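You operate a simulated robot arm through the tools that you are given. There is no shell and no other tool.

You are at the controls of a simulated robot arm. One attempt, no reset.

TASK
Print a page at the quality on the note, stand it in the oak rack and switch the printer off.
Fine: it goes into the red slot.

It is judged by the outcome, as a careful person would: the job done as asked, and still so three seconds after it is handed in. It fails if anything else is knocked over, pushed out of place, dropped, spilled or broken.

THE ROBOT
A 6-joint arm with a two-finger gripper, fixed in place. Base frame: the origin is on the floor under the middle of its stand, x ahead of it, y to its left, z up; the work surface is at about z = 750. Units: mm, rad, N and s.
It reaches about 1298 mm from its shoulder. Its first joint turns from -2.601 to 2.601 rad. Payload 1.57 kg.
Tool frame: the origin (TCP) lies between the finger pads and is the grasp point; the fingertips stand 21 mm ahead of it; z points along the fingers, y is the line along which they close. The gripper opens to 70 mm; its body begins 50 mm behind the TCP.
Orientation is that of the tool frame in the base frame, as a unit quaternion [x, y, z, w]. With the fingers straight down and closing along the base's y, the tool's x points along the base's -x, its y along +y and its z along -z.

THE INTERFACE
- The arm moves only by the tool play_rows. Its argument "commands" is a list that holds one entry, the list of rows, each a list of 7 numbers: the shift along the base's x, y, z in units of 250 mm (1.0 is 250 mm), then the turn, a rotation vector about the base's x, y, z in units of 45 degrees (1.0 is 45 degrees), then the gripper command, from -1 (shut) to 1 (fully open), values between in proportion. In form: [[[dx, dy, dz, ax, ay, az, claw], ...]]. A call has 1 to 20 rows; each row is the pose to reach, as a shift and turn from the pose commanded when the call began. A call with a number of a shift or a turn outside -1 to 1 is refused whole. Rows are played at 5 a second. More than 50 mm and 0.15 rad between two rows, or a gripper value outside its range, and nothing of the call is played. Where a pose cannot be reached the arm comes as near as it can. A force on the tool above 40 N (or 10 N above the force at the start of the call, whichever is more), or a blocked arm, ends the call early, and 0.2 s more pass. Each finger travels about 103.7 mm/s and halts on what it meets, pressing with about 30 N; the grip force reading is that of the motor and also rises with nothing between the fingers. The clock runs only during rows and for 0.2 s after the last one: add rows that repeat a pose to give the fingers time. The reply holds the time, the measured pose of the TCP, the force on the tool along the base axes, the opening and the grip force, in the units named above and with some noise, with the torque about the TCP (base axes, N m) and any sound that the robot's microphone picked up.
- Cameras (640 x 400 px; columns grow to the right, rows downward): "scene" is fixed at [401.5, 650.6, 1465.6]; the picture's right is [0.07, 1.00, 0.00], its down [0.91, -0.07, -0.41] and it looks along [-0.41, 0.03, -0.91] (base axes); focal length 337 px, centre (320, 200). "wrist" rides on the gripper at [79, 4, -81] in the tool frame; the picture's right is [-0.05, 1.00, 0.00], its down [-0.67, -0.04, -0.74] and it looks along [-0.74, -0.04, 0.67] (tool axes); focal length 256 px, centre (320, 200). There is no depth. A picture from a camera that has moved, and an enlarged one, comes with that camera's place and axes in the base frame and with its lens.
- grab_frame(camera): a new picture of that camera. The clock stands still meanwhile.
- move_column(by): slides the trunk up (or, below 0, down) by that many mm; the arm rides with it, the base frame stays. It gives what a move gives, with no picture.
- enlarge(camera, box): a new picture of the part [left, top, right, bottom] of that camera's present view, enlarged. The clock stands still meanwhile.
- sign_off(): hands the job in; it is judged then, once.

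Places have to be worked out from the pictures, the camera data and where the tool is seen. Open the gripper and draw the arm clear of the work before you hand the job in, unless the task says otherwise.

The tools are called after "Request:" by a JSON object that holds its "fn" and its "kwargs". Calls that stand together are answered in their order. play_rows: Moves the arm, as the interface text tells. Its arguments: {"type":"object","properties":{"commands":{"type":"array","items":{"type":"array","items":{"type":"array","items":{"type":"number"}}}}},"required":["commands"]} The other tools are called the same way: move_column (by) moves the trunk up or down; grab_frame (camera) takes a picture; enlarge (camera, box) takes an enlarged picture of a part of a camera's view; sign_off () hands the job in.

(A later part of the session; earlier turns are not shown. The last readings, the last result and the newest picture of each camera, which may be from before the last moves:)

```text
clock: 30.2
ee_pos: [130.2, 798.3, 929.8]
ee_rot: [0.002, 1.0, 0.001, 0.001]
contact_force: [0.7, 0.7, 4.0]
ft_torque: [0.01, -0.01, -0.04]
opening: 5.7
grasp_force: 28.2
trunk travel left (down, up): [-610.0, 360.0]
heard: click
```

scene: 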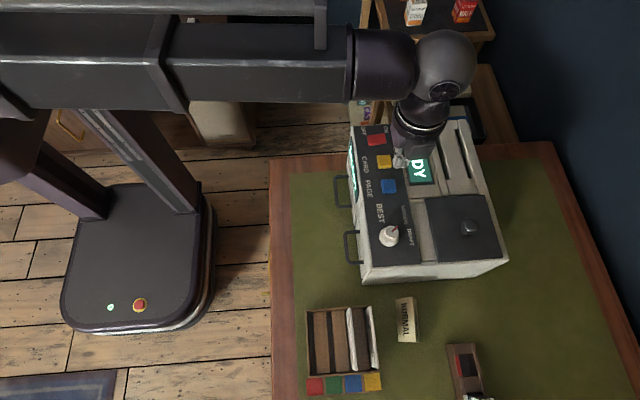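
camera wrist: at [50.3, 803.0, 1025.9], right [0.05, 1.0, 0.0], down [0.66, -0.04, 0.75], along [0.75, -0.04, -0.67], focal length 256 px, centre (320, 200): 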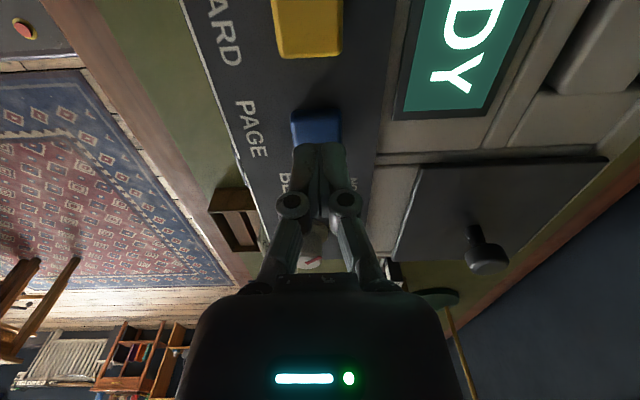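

A click was heard with 4 N of contact, so the PAGE button likely registered. I'll back off 30 mm and look at the display.

Request:
{"fn": "move_column", "kwargs": {"by": 40}}

Request:
{"fn": "grab_frame", "kwargs": {"camera": "scene"}}

Request:
{"fn": "grab_frame", "kwargs": {"camera": "wrist"}}

```text
clock: 31.0
ee_pos: [129.8, 799.1, 969.4]
ee_rot: [0.001, 1.0, 0.001, 0.003]
contact_force: [-0.2, -0.5, 0.0]
ft_torque: [0.01, 0.0, 0.02]
opening: 0.3
grasp_force: 28.8
trunk travel left (down, up): [-650.0, 320.0]
```

```text
taken
```

scene: 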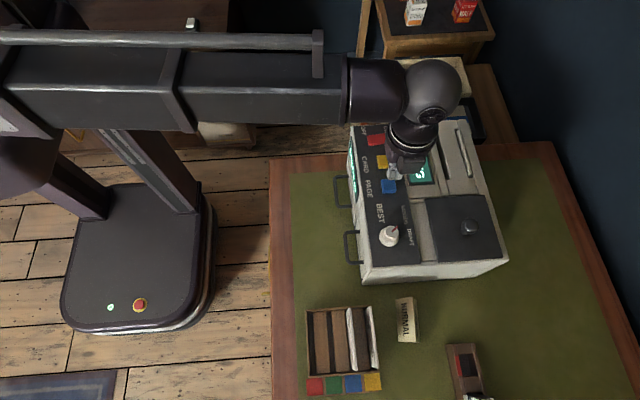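

```text
taken
camera wrist: at [50.3, 803.3, 1049.7], right [0.05, 1.0, 0.0], down [0.66, -0.04, 0.75], along [0.75, -0.04, -0.67], focal length 256 px, centre (320, 200)
```

wrist: 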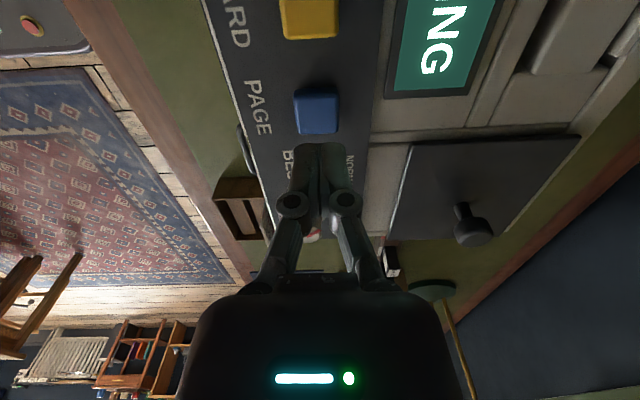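

The display reads "...NG" (printing). I'll draw the arm back toward −y to uncover the printer and give the page time to come out.

Request:
{"fn": "play_rows", "kwargs": {"commands": [[[0, -0.16, 0, 0, 0, 0, -1], [0, -0.32, 0, 0, 0, 0, -1], [0, -0.48, 0, 0, 0, 0, -1], [0, -0.64, 0, 0, 0, 0, -1], [0, -0.8, 0, 0, 0, 0, -1], [0, -0.8, 0, 0, 0, 0, 0], [0, -0.8, 0, 0, 0, 0, 1], [0, -0.8, 0, 0, 0, 0, 1], [0, -0.8, 0, 0, 0, 0, 1], [0, -0.8, 0, 0, 0, 0, 1]]]}}

Request:
{"fn": "grab_frame", "kwargs": {"camera": "scene"}}

Request:
{"fn": "enlarge", "kwargs": {"camera": "scene", "box": [330, 100, 530, 290]}}

```text
clock: 33.2
ee_pos: [128.7, 597.0, 969.6]
ee_rot: [0.0, 1.0, 0.002, 0.002]
contact_force: [0.0, 0.0, -0.4]
ft_torque: [0.02, -0.01, 0.04]
opening: 69.8
grasp_force: 0.0
trunk travel left (down, up): [-650.0, 320.0]
```

```text
taken
```

scene: 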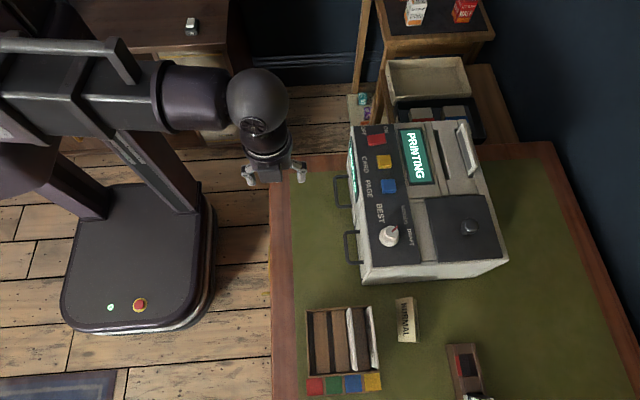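

```text
2.11 times, centred on (430, 195) of scene
camera zoom: at [401.5, 650.6, 1465.6], right [0.07, 1.0, 0.0], down [0.91, -0.07, -0.41], along [-0.41, 0.03, -0.91], focal length 709 px, centre (88, 210)
```

zoom: 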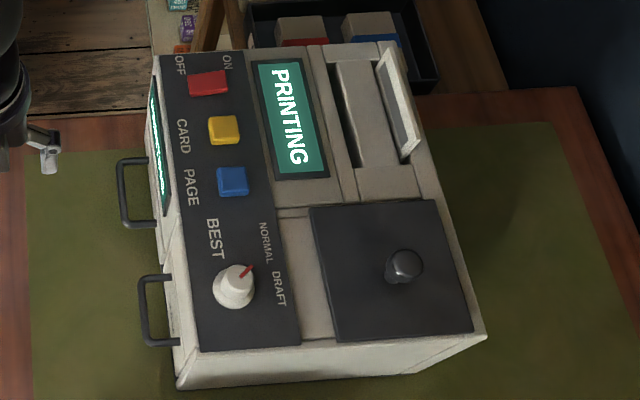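

The page is rising from the far slot while the display says PRINTING. I'll wait a few seconds.

Request:
{"fn": "play_rows", "kwargs": {"commands": [[[0, 0, 0, 0, 0, 0, 1], [0, 0, 0, 0, 0, 0, 1], [0, 0, 0, 0, 0, 0, 1], [0, 0, 0, 0, 0, 0, 1], [0, 0, 0, 0, 0, 0, 1], [0, 0, 0, 0, 0, 0, 1], [0, 0, 0, 0, 0, 0, 1], [0, 0, 0, 0, 0, 0, 1], [0, 0, 0, 0, 0, 0, 1], [0, 0, 0, 0, 0, 0, 1], [0, 0, 0, 0, 0, 0, 1], [0, 0, 0, 0, 0, 0, 1], [0, 0, 0, 0, 0, 0, 1], [0, 0, 0, 0, 0, 0, 1], [0, 0, 0, 0, 0, 0, 1], [0, 0, 0, 0, 0, 0, 1], [0, 0, 0, 0, 0, 0, 1], [0, 0, 0, 0, 0, 0, 1]]]}}

Request:
{"fn": "enlarge", "kwargs": {"camera": "scene", "box": [330, 100, 530, 290]}}

Request:
{"fn": "grab_frame", "kwargs": {"camera": "wrist"}}

```text
clock: 37.0
ee_pos: [127.9, 597.7, 969.9]
ee_rot: [0.001, 1.0, 0.001, 0.001]
contact_force: [0.0, 0.6, 0.4]
ft_torque: [0.01, 0.01, 0.01]
opening: 70.4
grasp_force: 0.1
trunk travel left (down, up): [-650.0, 320.0]
```

```text
2.11 times, centred on (430, 195) of scene
camera zoom: at [401.5, 650.6, 1465.6], right [0.07, 1.0, 0.0], down [0.91, -0.07, -0.41], along [-0.41, 0.03, -0.91], focal length 709 px, centre (88, 210)
```

zoom: 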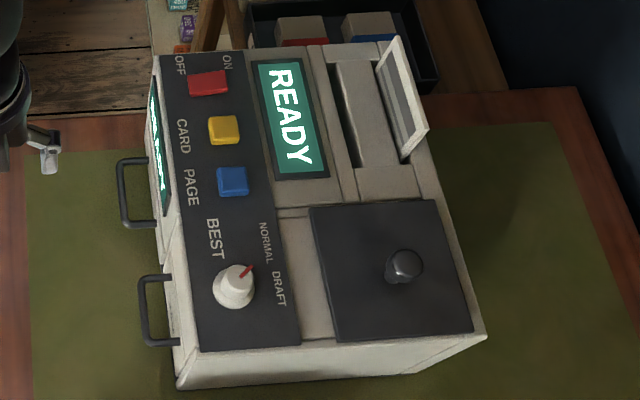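

```text
taken
camera wrist: at [49.4, 601.6, 1049.8], right [0.05, 1.0, 0.0], down [0.66, -0.04, 0.75], along [0.75, -0.04, -0.67], focal length 256 px, centre (320, 200)
```

wrist: 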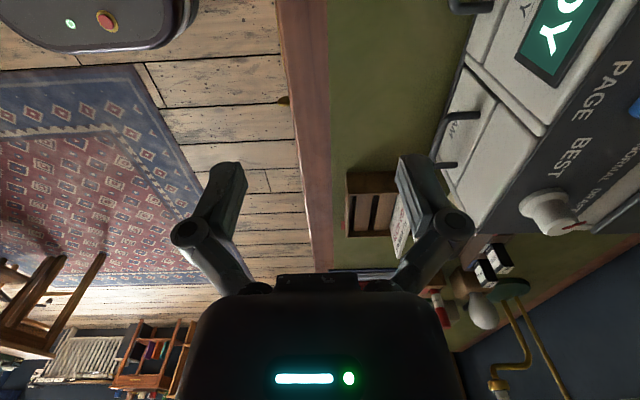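

The display is back to READY with the page standing in the far slot. I'll enlarge to inspect the page.

Request:
{"fn": "enlarge", "kwargs": {"camera": "scene", "box": [410, 100, 490, 180]}}

Request:
{"fn": "enlarge", "kwargs": {"camera": "scene", "box": [290, 290, 430, 400]}}

```text
5.00 times, centred on (450, 140) of scene
camera zoom: at [401.5, 650.6, 1465.6], right [0.07, 1.0, 0.0], down [0.91, -0.07, -0.41], along [-0.41, 0.03, -0.91], focal length 1684 px, centre (-330, 500)
```

zoom: 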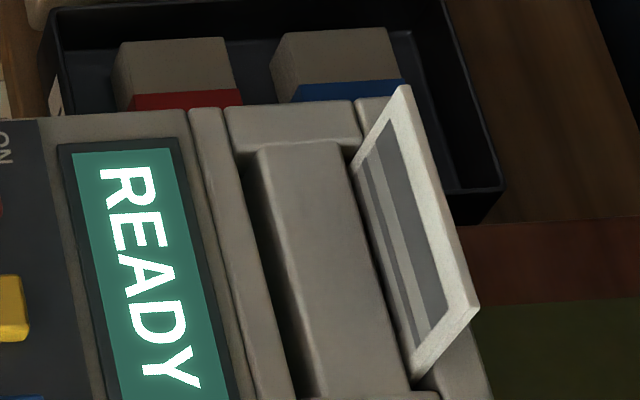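

```text
3.64 times, centred on (360, 345) of scene
camera zoom: at [401.5, 650.6, 1465.6], right [0.07, 1.0, 0.0], down [0.91, -0.07, -0.41], along [-0.41, 0.03, -0.91], focal length 1224 px, centre (174, -327)
```

zoom: 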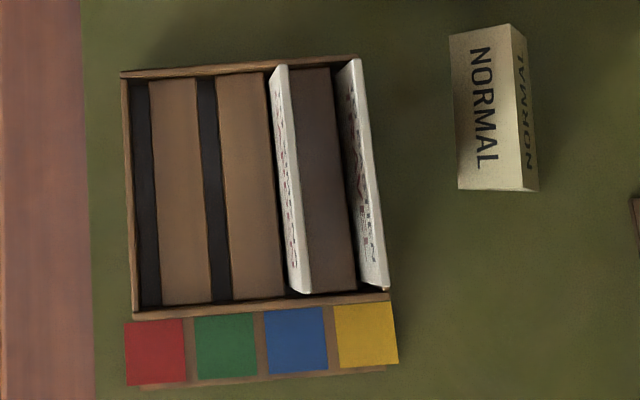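

The page is about 100 mm wide along x (from 13 to 113), near y ≈ 960, with its top edge around z ≈ 944. I'll rise and carry the open gripper above it.

Request:
{"fn": "move_column", "kwargs": {"by": 70}}

Request:
{"fn": "play_rows", "kwargs": {"commands": [[[-0.026, 0.16, 0, 0, 0, 0, 1], [-0.052, 0.32, 0, 0, 0, 0, 1], [-0.078, 0.48, 0, 0, 0, 0, 1], [-0.104, 0.64, 0, 0, 0, 0, 1], [-0.13, 0.8, 0, 0, 0, 0, 1], [-0.13, 0.8, 0, 0, 0, 0, 1]]]}}

```text
clock: 38.1
ee_pos: [129.2, 595.5, 1038.6]
ee_rot: [0.001, 1.0, 0.001, 0.002]
contact_force: [0.1, -0.1, 0.4]
ft_torque: [-0.01, -0.01, 0.0]
opening: 70.2
grasp_force: 0.0
trunk travel left (down, up): [-720.0, 250.0]
```

```text
clock: 39.5
ee_pos: [92.0, 796.5, 1040.3]
ee_rot: [0.001, 1.0, 0.001, 0.002]
contact_force: [-0.6, 0.3, -0.4]
ft_torque: [-0.03, 0.01, -0.01]
opening: 70.1
grasp_force: 0.0
trunk travel left (down, up): [-720.0, 250.0]
```

Halfway there with no contact. I'll continue to a point above the page.

Request:
{"fn": "play_rows", "kwargs": {"commands": [[[-0.03, 0.16, 0, 0, 0, 0, 1], [-0.06, 0.32, 0, 0, 0, 0, 1], [-0.09, 0.48, 0, 0, 0, 0, 1], [-0.116, 0.654, 0, 0, 0, 0, 1], [-0.116, 0.654, 0, 0, 0, 0, 1]]]}}

Request:
{"fn": "grab_frame", "kwargs": {"camera": "wrist"}}

Request:
{"fn": "grab_frame", "kwargs": {"camera": "scene"}}

```text
clock: 40.7
ee_pos: [66.1, 961.9, 1039.9]
ee_rot: [0.001, 1.0, 0.001, 0.002]
contact_force: [-0.8, 0.2, -0.4]
ft_torque: [0.0, -0.01, 0.03]
opening: 70.0
grasp_force: 0.0
trunk travel left (down, up): [-720.0, 250.0]
```

```text
taken
camera wrist: at [-14.0, 966.6, 1120.0], right [0.05, 1.0, 0.0], down [0.66, -0.04, 0.75], along [0.75, -0.04, -0.67], focal length 256 px, centre (320, 200)
```

wrist: 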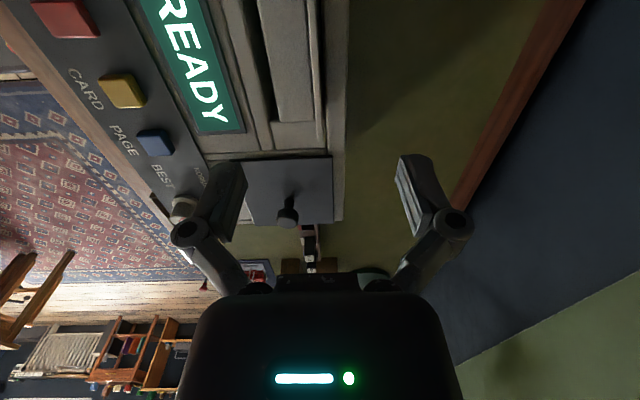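

```text
taken
```

scene: 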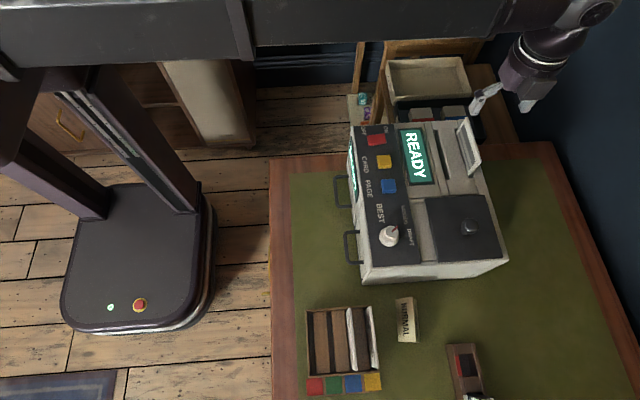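

The page appears edge-on near the image's centre. I'll enlarge to measure its y.

Request:
{"fn": "enlarge", "kwargs": {"camera": "wrist", "box": [250, 0, 410, 160]}}

```text
2.50 times, centred on (330, 80) of wrist
camera zoom: at [-14.0, 966.6, 1120.0], right [0.05, 1.0, 0.0], down [0.66, -0.04, 0.75], along [0.75, -0.04, -0.67], focal length 640 px, centre (295, 500)
```

zoom: 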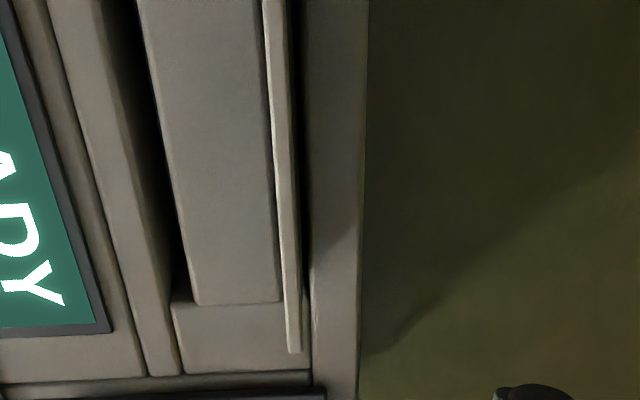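

The page is at y ≈ 960, aligned with x. I'll centre on it and lower until the fingertips overlap the top ~30 mm of the page.

Request:
{"fn": "play_rows", "kwargs": {"commands": [[[-0.012, -0.0072, 0, 0, 0, 0, 1], [-0.012, -0.0072, 0, 0, 0, 0, 1]]]}}

Request:
{"fn": "move_column", "kwargs": {"by": -75}}

Request:
{"fn": "grab_frame", "kwargs": {"camera": "wrist"}}

Request:
{"fn": "enlarge", "kwargs": {"camera": "scene", "box": [400, 80, 540, 200]}}

```text
clock: 41.3
ee_pos: [61.7, 958.9, 1037.1]
ee_rot: [0.001, 1.0, 0.001, 0.002]
contact_force: [-0.3, -0.1, -0.5]
ft_torque: [0.01, -0.02, -0.01]
opening: 70.2
grasp_force: 0.1
trunk travel left (down, up): [-720.0, 250.0]
```

```text
clock: 42.4
ee_pos: [63.3, 960.6, 964.0]
ee_rot: [0.001, 1.0, 0.001, 0.001]
contact_force: [-0.7, 0.5, 0.1]
ft_torque: [0.0, -0.02, 0.0]
opening: 70.1
grasp_force: 0.0
trunk travel left (down, up): [-645.0, 325.0]
```

```text
taken
camera wrist: at [-16.4, 964.4, 1044.9], right [0.05, 1.0, 0.0], down [0.66, -0.04, 0.75], along [0.75, -0.04, -0.67], focal length 256 px, centre (320, 200)
```

wrist: 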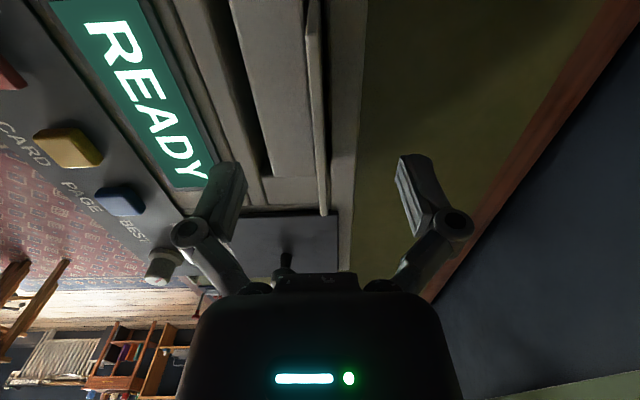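

```text
3.33 times, centred on (470, 140) of scene
camera zoom: at [401.5, 650.6, 1465.6], right [0.07, 1.0, 0.0], down [0.91, -0.07, -0.41], along [-0.41, 0.03, -0.91], focal length 1122 px, centre (-180, 400)
```

zoom: 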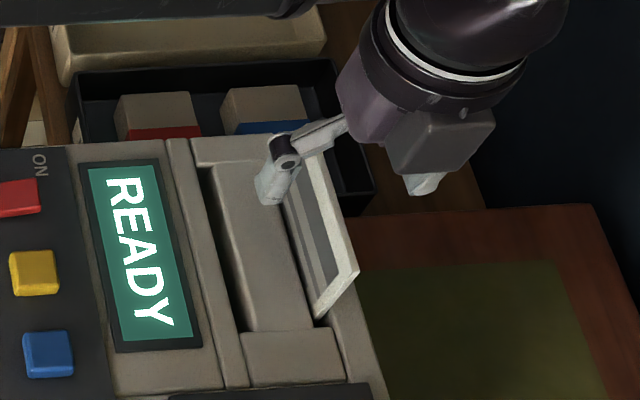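

The page is between the fingers and centred. I'll lower 28 mm more, then close gently.

Request:
{"fn": "move_column", "kwargs": {"by": -28}}

Request:
{"fn": "play_rows", "kwargs": {"commands": [[[0, 0, 0, 0, 0, 0, 0.4], [0, 0, 0, 0, 0, 0, 0], [0, 0, 0, 0, 0, 0, -0.4], [0, 0, 0, 0, 0, 0, -0.7], [0, 0, 0, 0, 0, 0, -0.7]]]}}

Request:
{"fn": "grab_frame", "kwargs": {"camera": "wrist"}}

```text
clock: 43.1
ee_pos: [62.8, 961.0, 937.1]
ee_rot: [0.0, 1.0, 0.001, 0.001]
contact_force: [-0.8, -0.6, -0.3]
ft_torque: [0.0, 0.02, 0.0]
opening: 69.9
grasp_force: 0.1
trunk travel left (down, up): [-617.0, 353.0]
```

```text
clock: 44.3
ee_pos: [63.3, 960.7, 936.6]
ee_rot: [0.001, 1.0, 0.001, 0.003]
contact_force: [-0.2, 0.3, -0.3]
ft_torque: [-0.02, 0.0, -0.02]
opening: 10.5
grasp_force: 0.1
trunk travel left (down, up): [-617.0, 353.0]
```

```text
taken
camera wrist: at [-16.4, 964.5, 1016.7], right [0.05, 1.0, 0.0], down [0.66, -0.04, 0.75], along [0.75, -0.04, -0.67], focal length 256 px, centre (320, 200)
```

wrist: 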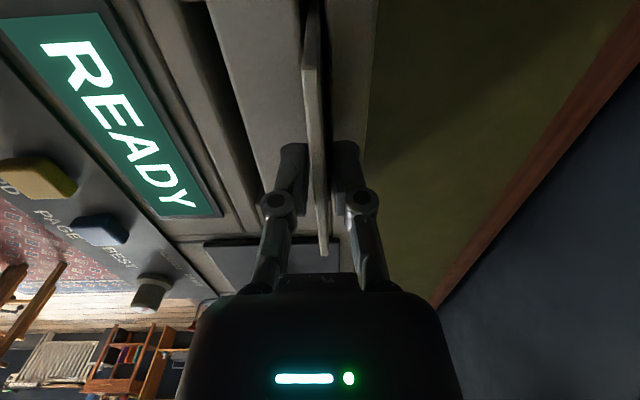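

The page sits between the nearly closed fingers. I'll close fully.

Request:
{"fn": "play_rows", "kwargs": {"commands": [[[0, 0, 0, 0, 0, 0, -0.85], [0, 0, 0, 0, 0, 0, -1], [0, 0, 0, 0, 0, 0, -1], [0, 0, 0, 0, 0, 0, -1]]]}}

```text
clock: 45.3
ee_pos: [63.3, 960.3, 935.3]
ee_rot: [0.001, 1.0, 0.001, 0.001]
contact_force: [-0.5, 0.3, -0.6]
ft_torque: [0.01, -0.02, 0.0]
opening: 6.1
grasp_force: 30.0
trunk travel left (down, up): [-617.0, 353.0]
```

The page is gripped (6 mm, 30 N) with no side force. I'll lift 30 mm and check the force.

Request:
{"fn": "move_column", "kwargs": {"by": 30}}

Request:
{"fn": "enlarge", "kwargs": {"camera": "scene", "box": [400, 80, 540, 200]}}

```text
clock: 46.1
ee_pos: [62.6, 960.2, 965.8]
ee_rot: [0.0, 1.0, 0.001, 0.002]
contact_force: [0.0, 0.1, 0.5]
ft_torque: [-0.01, 0.03, -0.02]
opening: 6.2
grasp_force: 30.3
trunk travel left (down, up): [-647.0, 323.0]
```

```text
3.33 times, centred on (470, 140) of scene
camera zoom: at [401.5, 650.6, 1465.6], right [0.07, 1.0, 0.0], down [0.91, -0.07, -0.41], along [-0.41, 0.03, -0.91], focal length 1122 px, centre (-180, 400)
```

zoom: 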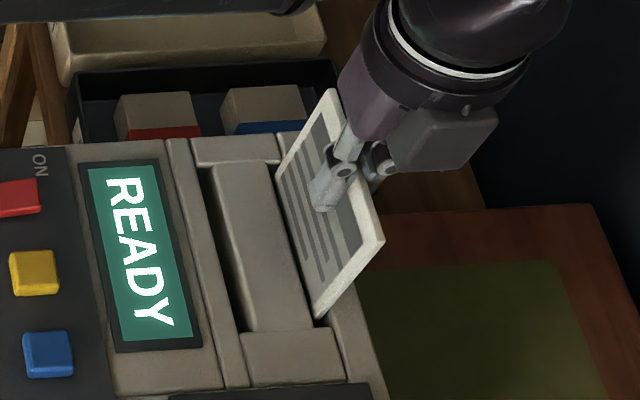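

The page lifts without resistance. I'll raise another 110 mm to pull it fully clear and see its whole height.

Request:
{"fn": "move_column", "kwargs": {"by": 110}}

Request:
{"fn": "grab_frame", "kwargs": {"camera": "scene"}}

Request:
{"fn": "enlarge", "kwargs": {"camera": "scene", "box": [400, 60, 560, 200]}}

Request:
{"fn": "grab_frame", "kwargs": {"camera": "wrist"}}

```text
clock: 47.5
ee_pos: [63.1, 960.0, 1075.7]
ee_rot: [0.001, 1.0, 0.001, 0.002]
contact_force: [-0.9, -0.2, -0.3]
ft_torque: [0.0, 0.01, 0.0]
opening: 6.2
grasp_force: 29.8
trunk travel left (down, up): [-757.0, 213.0]
```

```text
taken
```

scene: 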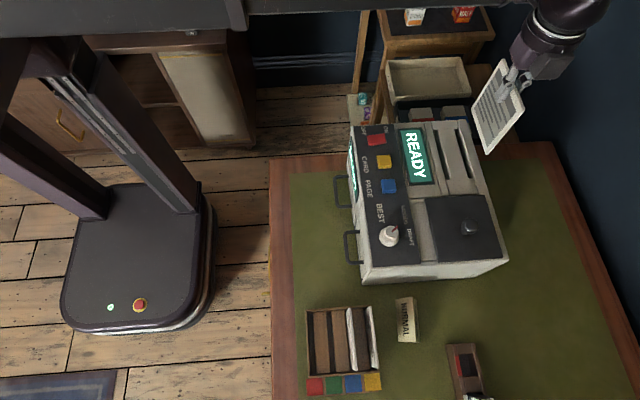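

```text
2.86 times, centred on (480, 130) of scene
camera zoom: at [401.5, 650.6, 1465.6], right [0.07, 1.0, 0.0], down [0.91, -0.07, -0.41], along [-0.41, 0.03, -0.91], focal length 962 px, centre (-137, 400)
```

zoom: 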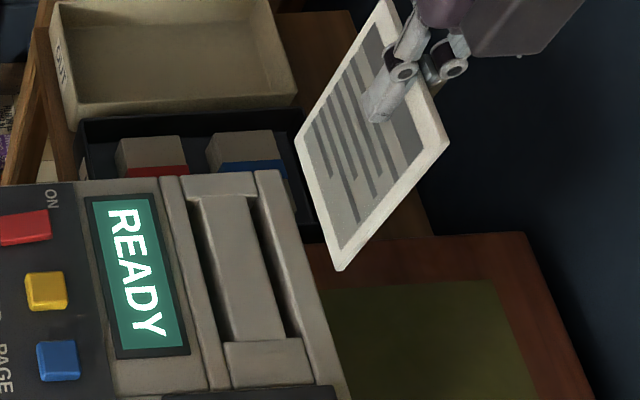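

```text
taken
camera wrist: at [-16.4, 964.7, 1156.5], right [0.05, 1.0, 0.0], down [0.66, -0.04, 0.75], along [0.75, -0.04, -0.67], focal length 256 px, centre (320, 200)
```

wrist: 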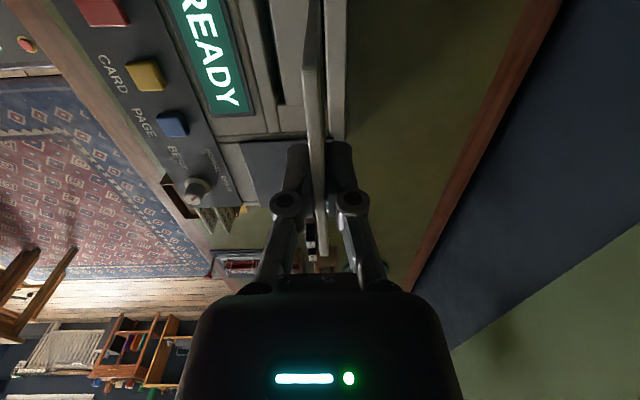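

The page is 100 × 120 mm; its bottom hangs about 109 mm below the TCP (z ≈ 966), clear of everything on the printer. I'll raise 30 mm more and carry it toward the rack along a path over the printer.

Request:
{"fn": "move_column", "kwargs": {"by": 30}}

Request:
{"fn": "play_rows", "kwargs": {"commands": [[[0.1, -0.13, 0, 0, 0, 0, -1], [0.2, -0.26, 0, 0, 0, 0, -1], [0.3, -0.39, 0, 0, 0, 0, -1], [0.4, -0.52, 0, 0, 0, 0, -1], [0.5, -0.65, 0, 0, 0, 0, -1], [0.6, -0.78, 0, 0, 0, 0, -1], [0.6, -0.78, 0, 0, 0, 0, -1]]]}}

Request:
{"fn": "grab_frame", "kwargs": {"camera": "scene"}}

```text
clock: 48.2
ee_pos: [63.5, 960.2, 1106.6]
ee_rot: [0.001, 1.0, 0.002, 0.001]
contact_force: [-0.6, -0.1, -0.2]
ft_torque: [-0.01, 0.0, 0.01]
opening: 6.1
grasp_force: 29.7
trunk travel left (down, up): [-787.0, 183.0]
```

```text
clock: 49.8
ee_pos: [213.4, 765.2, 1105.1]
ee_rot: [0.001, 1.0, 0.0, 0.002]
contact_force: [-1.3, -0.6, 0.6]
ft_torque: [0.0, 0.0, -0.02]
opening: 5.8
grasp_force: 29.8
trunk travel left (down, up): [-787.0, 183.0]
```

```text
taken
```

scene: 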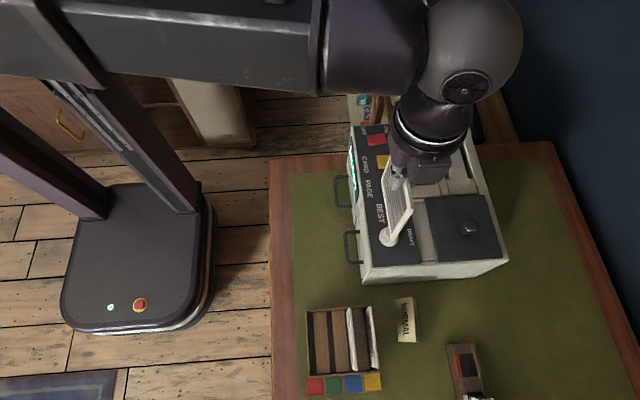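

Everything is still firmly held. I'll move to a viewing spot short of the rack, at about (250, 600), and lower there so the wrist camera can measure the red slot.

Request:
{"fn": "play_rows", "kwargs": {"commands": [[[0.036, -0.165, 0, 0, 0, 0, -1], [0.073, -0.33, 0, 0, 0, 0, -1], [0.11, -0.495, 0, 0, 0, 0, -1], [0.146, -0.66, 0, 0, 0, 0, -1], [0.146, -0.66, 0, 0, 0, 0, -1]]]}}

Request:
{"fn": "move_column", "kwargs": {"by": -105}}

Request:
{"fn": "grab_frame", "kwargs": {"camera": "wrist"}}

Request:
{"fn": "grab_frame", "kwargs": {"camera": "scene"}}

```text
clock: 51.0
ee_pos: [247.6, 602.2, 1106.1]
ee_rot: [0.001, 1.0, 0.001, 0.001]
contact_force: [0.2, 0.4, 0.0]
ft_torque: [-0.01, 0.02, 0.0]
opening: 5.9
grasp_force: 30.0
trunk travel left (down, up): [-787.0, 183.0]
```

```text
clock: 52.4
ee_pos: [247.7, 600.9, 1001.3]
ee_rot: [0.001, 1.0, 0.001, 0.003]
contact_force: [-0.2, 0.2, 0.2]
ft_torque: [0.03, -0.05, 0.02]
opening: 5.8
grasp_force: 30.2
trunk travel left (down, up): [-682.0, 288.0]
```

```text
taken
camera wrist: at [168.2, 606.1, 1081.9], right [0.05, 1.0, 0.0], down [0.66, -0.04, 0.75], along [0.75, -0.04, -0.67], focal length 256 px, centre (320, 200)
```

wrist: 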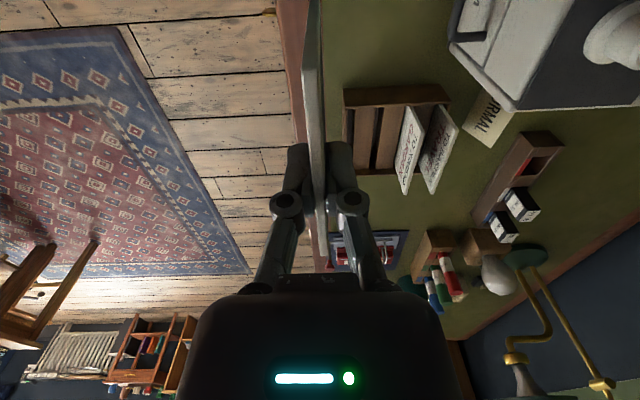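

```text
taken
```

scene: 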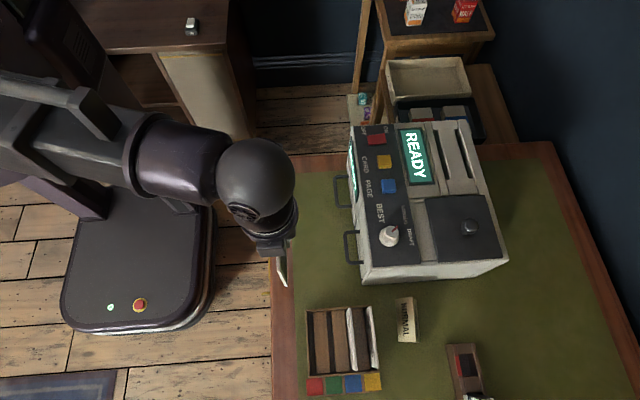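

Request:
{"fn": "enlarge", "kwargs": {"camera": "wrist", "box": [320, 70, 480, 200]}}

Request:
{"fn": "enlarge", "kwargs": {"camera": "scene", "box": [300, 295, 390, 400]}}

```text
3.08 times, centred on (400, 135) of wrist
camera zoom: at [168.2, 606.1, 1081.9], right [0.05, 1.0, 0.0], down [0.66, -0.04, 0.75], along [0.75, -0.04, -0.67], focal length 788 px, centre (74, 400)
```

zoom: 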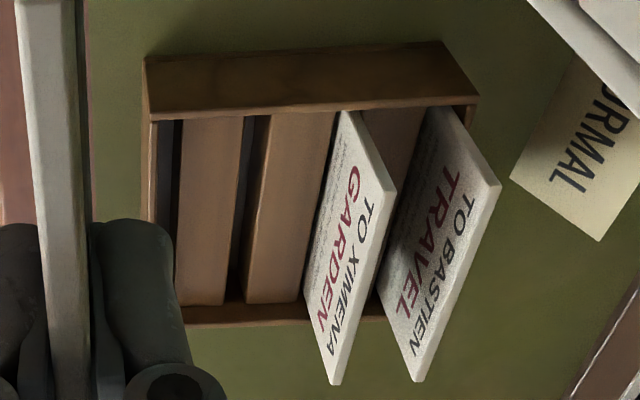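

```text
3.81 times, centred on (345, 348) of scene
camera zoom: at [401.5, 650.6, 1465.6], right [0.07, 1.0, 0.0], down [0.91, -0.07, -0.41], along [-0.41, 0.03, -0.91], focal length 1283 px, centre (225, -362)
```

zoom: 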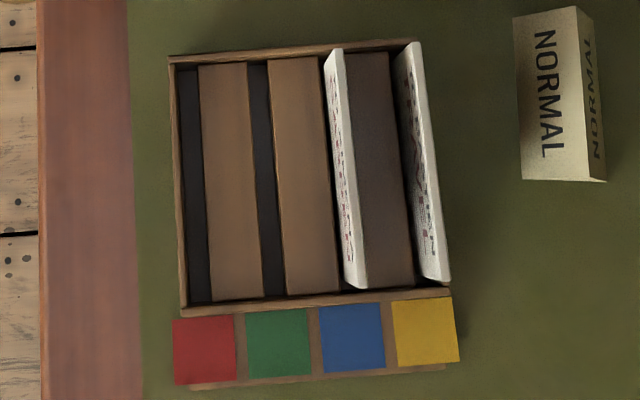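

Both cameras put the red slot at y ≈ 632–642.5 (centre ≈ 637.3) and x ≈ 333–436.5 (centre ≈ 384.5). The page bottom (z ≈ 892) clears the standing cards, so I'll move over the red slot.

Request:
{"fn": "play_rows", "kwargs": {"commands": [[[0.137, 0.036, 0, 0, 0, 0, -1], [0.274, 0.073, 0, 0, 0, 0, -1], [0.41, 0.109, 0, 0, 0, 0, -1], [0.547, 0.146, 0, 0, 0, 0, -1], [0.547, 0.146, 0, 0, 0, 0, -1], [0.547, 0.146, 0, 0, 0, 0, -1]]]}}

Request:
{"fn": "grab_frame", "kwargs": {"camera": "scene"}}

Request:
{"fn": "grab_frame", "kwargs": {"camera": "wrist"}}

```text
clock: 53.8
ee_pos: [385.5, 637.1, 1000.7]
ee_rot: [0.001, 1.0, 0.001, 0.002]
contact_force: [0.2, 0.5, 0.2]
ft_torque: [0.03, -0.01, 0.04]
opening: 6.0
grasp_force: 30.2
trunk travel left (down, up): [-682.0, 288.0]
```

```text
taken
```

scene: 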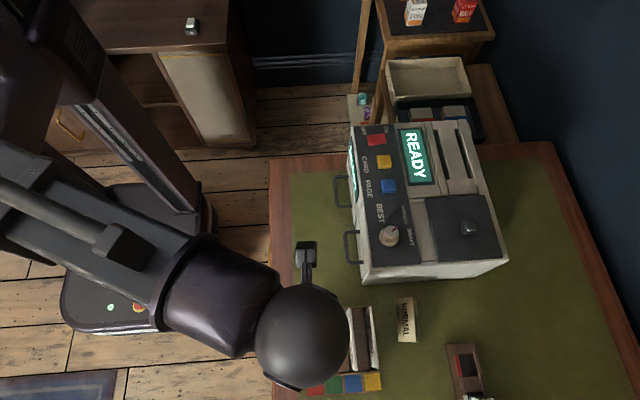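

```text
taken
camera wrist: at [306.4, 642.1, 1081.8], right [0.05, 1.0, 0.0], down [0.66, -0.04, 0.75], along [0.75, -0.04, -0.67], focal length 256 px, centre (320, 200)
```

wrist: 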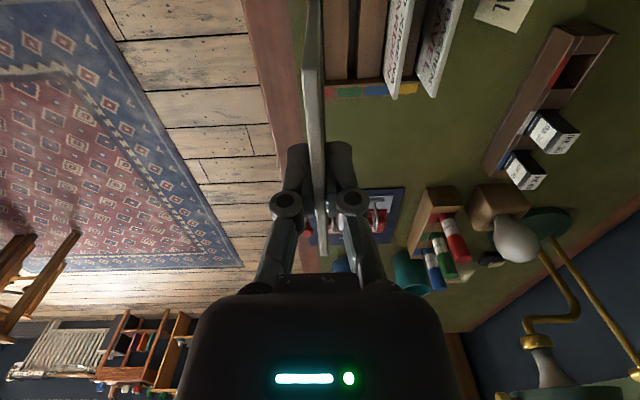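

The arm's wrist hides the slot from the fixed camera, so I'll rely on the wrist view; I'll enlarge it.

Request:
{"fn": "enlarge", "kwargs": {"camera": "wrist", "box": [270, 0, 430, 110]}}

```text
3.64 times, centred on (350, 55) of wrist
camera zoom: at [306.4, 642.1, 1081.8], right [0.05, 1.0, 0.0], down [0.66, -0.04, 0.75], along [0.75, -0.04, -0.67], focal length 931 px, centre (211, 727)
```

zoom: 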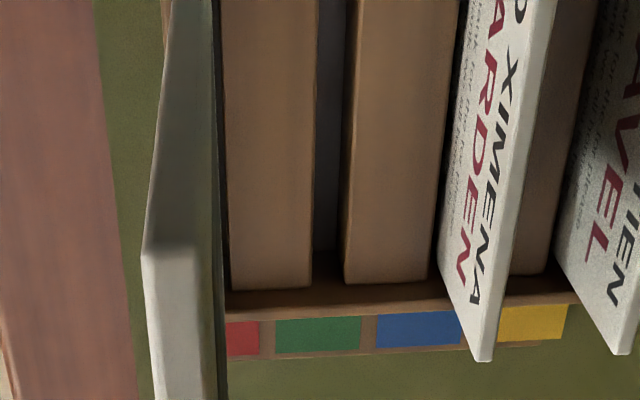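

The page appears aligned over the red slot, with about 2 mm to spare on each side in y. I'll shift 1 mm back in x and lower 88 mm to just above the rack for another check.

Request:
{"fn": "play_rows", "kwargs": {"commands": [[[-0.004, 0.0005, 0, 0, 0, 0, -1], [-0.004, 0.0005, 0, 0, 0, 0, -1]]]}}

Request:
{"fn": "move_column", "kwargs": {"by": -86}}

Request:
{"fn": "grab_frame", "kwargs": {"camera": "wrist"}}

Request:
{"fn": "enlarge", "kwargs": {"camera": "wrist", "box": [250, 0, 410, 160]}}

Request:
{"fn": "enlarge", "kwargs": {"camera": "scene", "box": [260, 240, 420, 400]}}

```text
clock: 54.4
ee_pos: [383.3, 638.5, 1001.3]
ee_rot: [0.001, 1.0, 0.001, 0.002]
contact_force: [-1.1, 1.2, 0.4]
ft_torque: [0.02, -0.01, -0.01]
opening: 6.0
grasp_force: 29.9
trunk travel left (down, up): [-682.0, 288.0]
```

```text
clock: 55.6
ee_pos: [383.9, 637.9, 915.4]
ee_rot: [0.001, 1.0, 0.001, 0.002]
contact_force: [0.4, -0.2, -0.4]
ft_torque: [-0.01, -0.04, 0.02]
opening: 5.9
grasp_force: 30.2
trunk travel left (down, up): [-596.0, 374.0]
```

```text
taken
camera wrist: at [304.5, 642.1, 995.9], right [0.05, 1.0, 0.0], down [0.66, -0.04, 0.75], along [0.75, -0.04, -0.67], focal length 256 px, centre (320, 200)
```

wrist: 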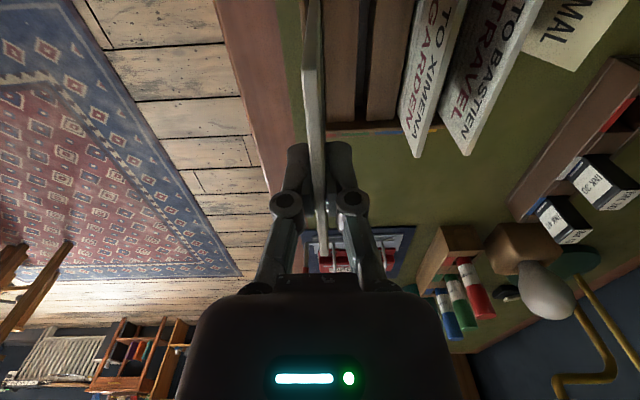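

```text
2.50 times, centred on (330, 80) of wrist
camera zoom: at [304.5, 642.1, 995.9], right [0.05, 1.0, 0.0], down [0.66, -0.04, 0.75], along [0.75, -0.04, -0.67], focal length 640 px, centre (295, 500)
```

zoom: 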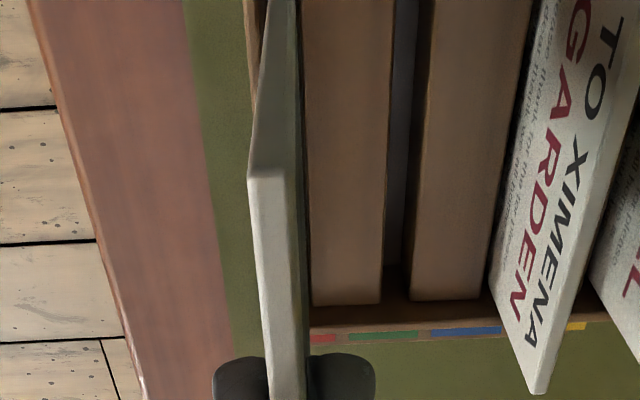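

```text
2.50 times, centred on (340, 320) of scene
camera zoom: at [401.5, 650.6, 1465.6], right [0.07, 1.0, 0.0], down [0.91, -0.07, -0.41], along [-0.41, 0.03, -0.91], focal length 842 px, centre (270, -100)
```

zoom: 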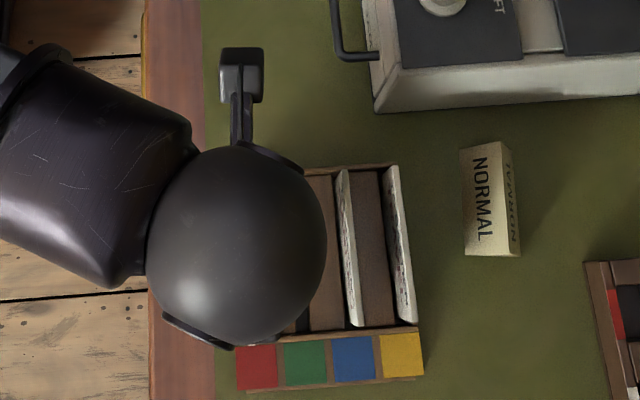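

The wrist view puts the slot at y ≈ 632.2–642.2 and the page at about 637.5, so they're aligned. I'll lower in stages while watching the force.

Request:
{"fn": "move_column", "kwargs": {"by": -16}}

```text
clock: 56.3
ee_pos: [384.0, 637.4, 898.9]
ee_rot: [0.001, 1.0, 0.001, 0.001]
contact_force: [0.7, -0.8, 0.1]
ft_torque: [0.0, 0.01, -0.01]
opening: 6.2
grasp_force: 29.8
trunk travel left (down, up): [-580.0, 390.0]
```

No contact with the bottom near z ≈ 790. I'll go 6 mm more.

Request:
{"fn": "move_column", "kwargs": {"by": -6}}

```text
clock: 56.8
ee_pos: [384.4, 637.4, 892.9]
ee_rot: [0.001, 1.0, 0.001, 0.002]
contact_force: [0.3, 0.0, -0.1]
ft_torque: [-0.02, -0.01, 0.02]
opening: 5.9
grasp_force: 30.4
trunk travel left (down, up): [-574.0, 396.0]
```

Still free. Another 6 mm down.

Request:
{"fn": "move_column", "kwargs": {"by": -6}}

```text
clock: 57.4
ee_pos: [384.0, 637.2, 886.0]
ee_rot: [0.001, 1.0, 0.002, 0.002]
contact_force: [-0.1, 0.0, -0.1]
ft_torque: [0.0, -0.02, 0.0]
opening: 6.0
grasp_force: 30.0
trunk travel left (down, up): [-568.0, 402.0]
```

The page bottom should be at about z 777, inside the slot, with no contact force. I'll check with the wrist camera before continuing.

Request:
{"fn": "enlarge", "kwargs": {"camera": "wrist", "box": [250, 0, 410, 160]}}

```text
2.50 times, centred on (330, 80) of wrist
camera zoom: at [304.6, 642.1, 967.8], right [0.05, 1.0, 0.0], down [0.66, -0.04, 0.75], along [0.75, -0.04, -0.67], focal length 640 px, centre (295, 500)
```

zoom: 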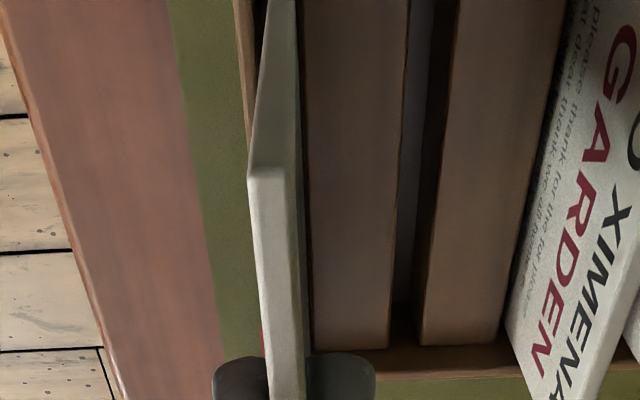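

The page sits between the wall and the first divider. I'll continue down in steps.

Request:
{"fn": "move_column", "kwargs": {"by": -8}}

```text
clock: 57.9
ee_pos: [385.0, 637.4, 877.6]
ee_rot: [0.001, 1.0, 0.0, 0.002]
contact_force: [0.2, 0.5, 0.5]
ft_torque: [-0.01, -0.01, -0.02]
opening: 6.2
grasp_force: 30.0
trunk travel left (down, up): [-560.0, 410.0]
```

Free so far, at TCP z ≈ 877.6. I'll go 5 mm further.

Request:
{"fn": "move_column", "kwargs": {"by": -5}}

```text
clock: 58.5
ee_pos: [383.5, 637.2, 872.7]
ee_rot: [0.0, 1.0, 0.002, 0.002]
contact_force: [0.3, -0.1, -0.6]
ft_torque: [0.0, 0.03, -0.02]
opening: 5.9
grasp_force: 29.9
trunk travel left (down, up): [-555.0, 415.0]
```

Still no contact. Another 4 mm.

Request:
{"fn": "move_column", "kwargs": {"by": -4}}

```text
clock: 59.0
ee_pos: [384.3, 636.8, 869.7]
ee_rot: [0.001, 1.0, 0.002, 0.002]
contact_force: [0.0, 0.0, -0.4]
ft_torque: [0.03, 0.01, 0.02]
opening: 5.9
grasp_force: 29.8
trunk travel left (down, up): [-551.0, 419.0]
```

The bottom should be near z ≈ 760. I'll take 3 mm more and watch for floor contact.

Request:
{"fn": "move_column", "kwargs": {"by": -3}}

```text
clock: 59.5
ee_pos: [383.7, 637.4, 867.0]
ee_rot: [0.001, 1.0, 0.0, 0.002]
contact_force: [-0.5, 0.0, -0.4]
ft_torque: [0.02, 0.02, -0.01]
opening: 5.8
grasp_force: 30.1
trunk travel left (down, up): [-548.0, 422.0]
```

Still nothing touching; 3 mm further.

Request:
{"fn": "move_column", "kwargs": {"by": -3}}

```text
clock: 60.0
ee_pos: [384.0, 638.0, 863.6]
ee_rot: [0.0, 1.0, 0.001, 0.001]
contact_force: [-0.5, -0.2, 0.1]
ft_torque: [0.04, 0.0, 0.02]
opening: 6.1
grasp_force: 30.7
trunk travel left (down, up): [-545.0, 425.0]
```

No contact yet at TCP 863.6. I'll take 2 mm steps now.

Request:
{"fn": "move_column", "kwargs": {"by": -2}}

```text
clock: 60.6
ee_pos: [384.0, 636.4, 863.3]
ee_rot: [0.001, 1.0, 0.002, 0.001]
contact_force: [2.6, 0.7, 22.2]
ft_torque: [0.08, -0.02, -0.01]
opening: 5.9
grasp_force: 29.6
trunk travel left (down, up): [-543.0, 427.0]
```

The page is on the slot floor (22 N up). I'll relieve 1.5 mm and open the fingers only part-way so they don't touch the neighbouring cards.

Request:
{"fn": "move_column", "kwargs": {"by": 1.5}}

Request:
{"fn": "play_rows", "kwargs": {"commands": [[[0, 0, 0, 0, 0, 0, -0.8], [0, 0, 0, 0, 0, 0, -0.65], [0, 0, 0, 0, 0, 0, -0.5], [0, 0, 0, 0, 0, 0, -0.5]]]}}

Request:
{"fn": "grab_frame", "kwargs": {"camera": "wrist"}}

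```text
clock: 61.1
ee_pos: [383.2, 636.5, 863.5]
ee_rot: [0.001, 1.0, 0.001, 0.002]
contact_force: [0.9, 0.6, 6.3]
ft_torque: [0.01, -0.07, 0.02]
opening: 6.1
grasp_force: 30.2
trunk travel left (down, up): [-545.0, 425.0]
```

```text
clock: 62.1
ee_pos: [385.5, 637.8, 863.4]
ee_rot: [0.001, 1.0, 0.001, 0.002]
contact_force: [-0.6, -0.5, -0.4]
ft_torque: [0.02, 0.0, 0.01]
opening: 17.7
grasp_force: 0.0
trunk travel left (down, up): [-545.0, 425.0]
```

```text
taken
camera wrist: at [304.6, 642.2, 944.3], right [0.05, 1.0, 0.0], down [0.66, -0.04, 0.75], along [0.75, -0.04, -0.67], focal length 256 px, centre (320, 200)
```

wrist: 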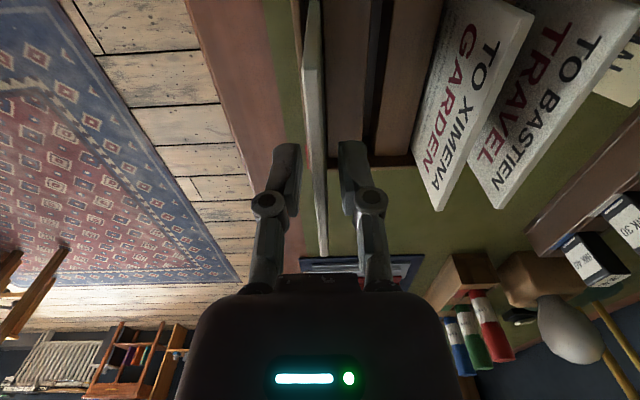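

The page stands free in the red slot. I'll open a little more and withdraw straight up.

Request:
{"fn": "play_rows", "kwargs": {"commands": [[[0, 0, 0, 0, 0, 0, -0.35], [0, 0, 0, 0, 0, 0, -0.2], [0, 0, 0, 0, 0, 0, -0.1], [0, 0, 0, 0, 0, 0, -0.1]]]}}

Request:
{"fn": "enlarge", "kwargs": {"camera": "wrist", "box": [230, 0, 450, 260]}}

```text
clock: 63.1
ee_pos: [384.4, 637.6, 864.1]
ee_rot: [0.001, 1.0, 0.002, 0.002]
contact_force: [-0.9, 0.3, -0.5]
ft_torque: [0.01, 0.01, 0.02]
opening: 31.4
grasp_force: 0.0
trunk travel left (down, up): [-545.0, 425.0]
```

```text
1.54 times, centred on (340, 130) of wrist
camera zoom: at [304.6, 642.2, 944.3], right [0.05, 1.0, 0.0], down [0.66, -0.04, 0.75], along [0.75, -0.04, -0.67], focal length 394 px, centre (289, 308)
```

zoom: 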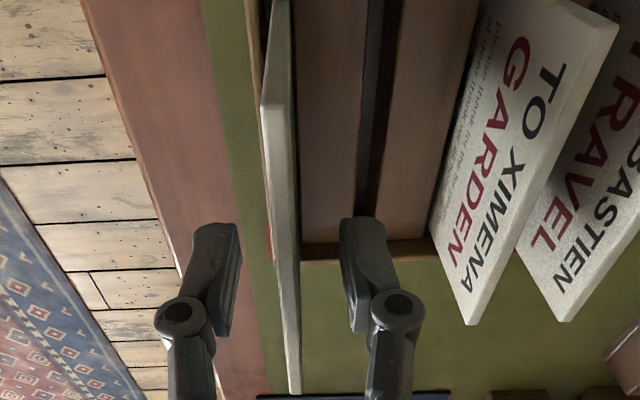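

The fingers are well clear on both sides of the standing page. I'll rise straight up.

Request:
{"fn": "move_column", "kwargs": {"by": 50}}

Request:
{"fn": "grab_frame", "kwargs": {"camera": "wrist"}}

```text
clock: 64.0
ee_pos: [384.4, 638.0, 912.5]
ee_rot: [0.001, 1.0, 0.001, 0.002]
contact_force: [0.3, 0.2, -0.4]
ft_torque: [-0.01, 0.02, -0.01]
opening: 31.5
grasp_force: 0.1
trunk travel left (down, up): [-595.0, 375.0]
```

```text
taken
camera wrist: at [304.6, 642.3, 994.2], right [0.05, 1.0, 0.0], down [0.66, -0.04, 0.75], along [0.75, -0.04, -0.67], focal length 256 px, centre (320, 200)
```

wrist: 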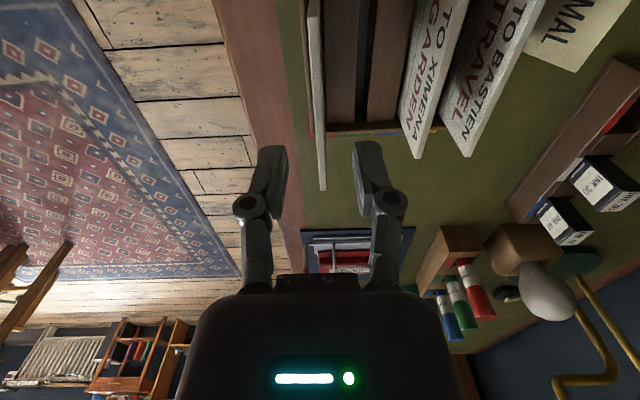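

The page stands by itself in the red slot. I'll rise further and head for the red OFF/ON switch.

Request:
{"fn": "move_column", "kwargs": {"by": 90}}

Request:
{"fn": "play_rows", "kwargs": {"commands": [[[-0.145, 0.056, 0, 0, 0, 0, -0.3], [-0.29, 0.111, 0, 0, 0, 0, -0.6], [-0.434, 0.167, 0, 0, 0, 0, -1], [-0.58, 0.222, 0, 0, 0, 0, -1], [-0.724, 0.278, 0, 0, 0, 0, -1], [-0.724, 0.278, 0, 0, 0, 0, -1]]]}}

Request:
{"fn": "grab_frame", "kwargs": {"camera": "scene"}}

Request:
{"fn": "enlarge", "kwargs": {"camera": "scene", "box": [290, 280, 430, 400]}}

```text
clock: 65.2
ee_pos: [383.1, 637.3, 1002.9]
ee_rot: [0.001, 1.0, 0.001, 0.002]
contact_force: [0.1, 0.2, -0.4]
ft_torque: [0.0, 0.02, 0.0]
opening: 31.5
grasp_force: 0.1
trunk travel left (down, up): [-685.0, 285.0]
```

```text
clock: 66.6
ee_pos: [202.2, 707.8, 1002.5]
ee_rot: [0.0, 1.0, 0.001, 0.002]
contact_force: [0.2, -0.2, 0.2]
ft_torque: [0.03, -0.01, -0.01]
opening: 0.1
grasp_force: 28.0
trunk travel left (down, up): [-685.0, 285.0]
```

```text
taken
```

scene: 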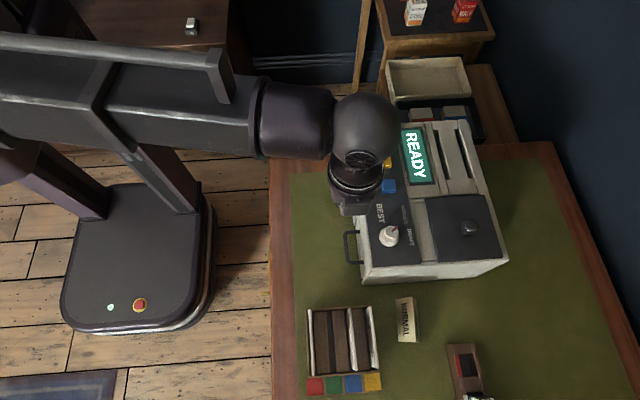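

```text
3.33 times, centred on (360, 340) of scene
camera zoom: at [401.5, 650.6, 1465.6], right [0.07, 1.0, 0.0], down [0.91, -0.07, -0.41], along [-0.41, 0.03, -0.91], focal length 1122 px, centre (187, -267)
```

zoom: 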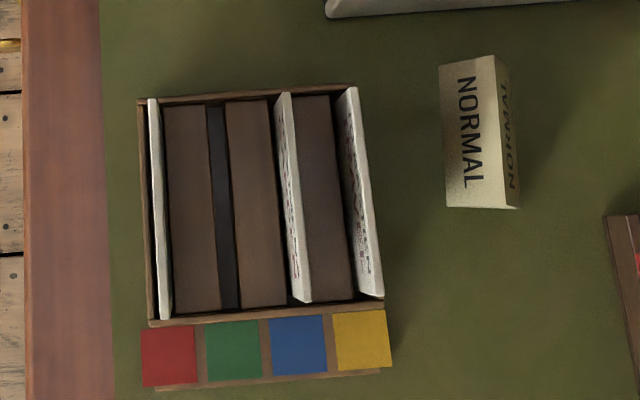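

The fixed camera confirms the page upright in the red slot with the neighbouring cards undisturbed. I'll continue to a point above the switch's OFF end.

Request:
{"fn": "play_rows", "kwargs": {"commands": [[[-0.145, 0.056, 0, 0, 0, 0, -1], [-0.29, 0.111, 0, 0, 0, 0, -1], [-0.434, 0.167, 0, 0, 0, 0, -1], [-0.58, 0.222, 0, 0, 0, 0, -1], [-0.721, 0.277, 0, 0, 0, 0, -1], [-0.721, 0.277, 0, 0, 0, 0, -1]]]}}

Request:
{"fn": "grab_frame", "kwargs": {"camera": "wrist"}}

Request:
{"fn": "grab_frame", "kwargs": {"camera": "scene"}}

```text
clock: 68.0
ee_pos: [23.0, 776.8, 1003.1]
ee_rot: [0.001, 1.0, 0.001, 0.002]
contact_force: [0.5, -0.1, 0.0]
ft_torque: [0.01, 0.02, 0.03]
opening: 0.0
grasp_force: 29.0
trunk travel left (down, up): [-685.0, 285.0]
```

```text
taken
camera wrist: at [-56.2, 782.2, 1084.3], right [0.06, 1.0, 0.0], down [0.66, -0.04, 0.75], along [0.75, -0.04, -0.67], focal length 256 px, centre (320, 200)
```

wrist: 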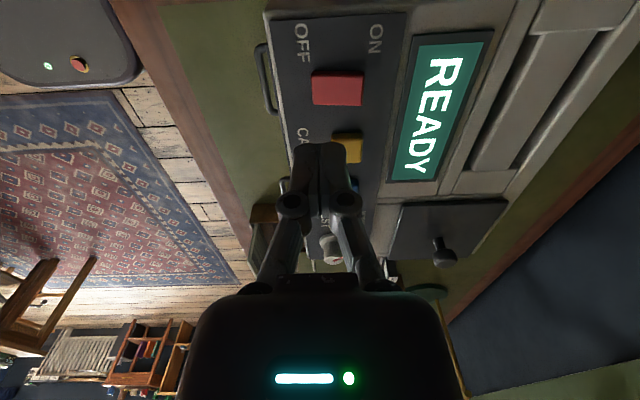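

```text
taken
```

scene: 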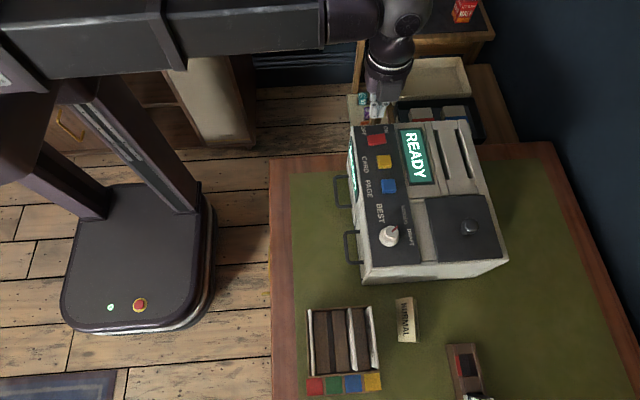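

Request:
{"fn": "enlarge", "kwargs": {"camera": "wrist", "box": [270, 40, 410, 150]}}

Request:
{"fn": "enlarge", "kwargs": {"camera": "scene", "box": [345, 90, 405, 160]}}

```text
3.64 times, centred on (340, 95) of wrist
camera zoom: at [-56.2, 782.2, 1084.3], right [0.06, 1.0, 0.0], down [0.66, -0.04, 0.75], along [0.75, -0.04, -0.67], focal length 931 px, centre (247, 582)
```

zoom: 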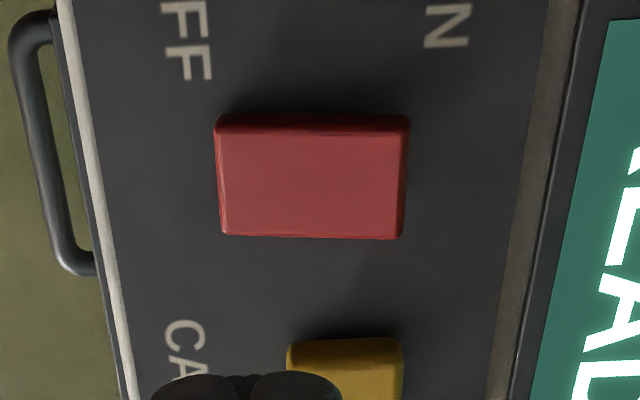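

```text
5.71 times, centred on (375, 125) of scene
camera zoom: at [401.5, 650.6, 1465.6], right [0.07, 1.0, 0.0], down [0.91, -0.07, -0.41], along [-0.41, 0.03, -0.91], focal length 1924 px, centre (6, 629)
```

zoom: 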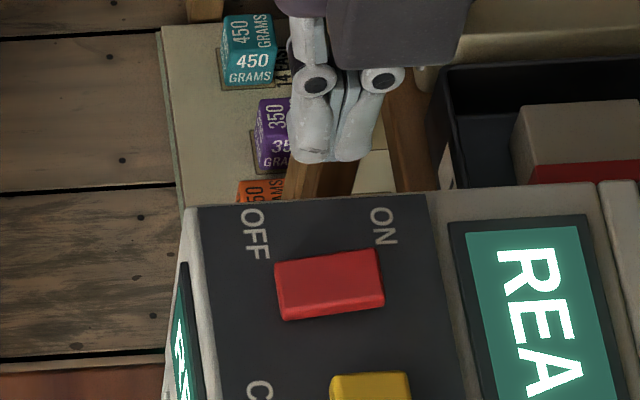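

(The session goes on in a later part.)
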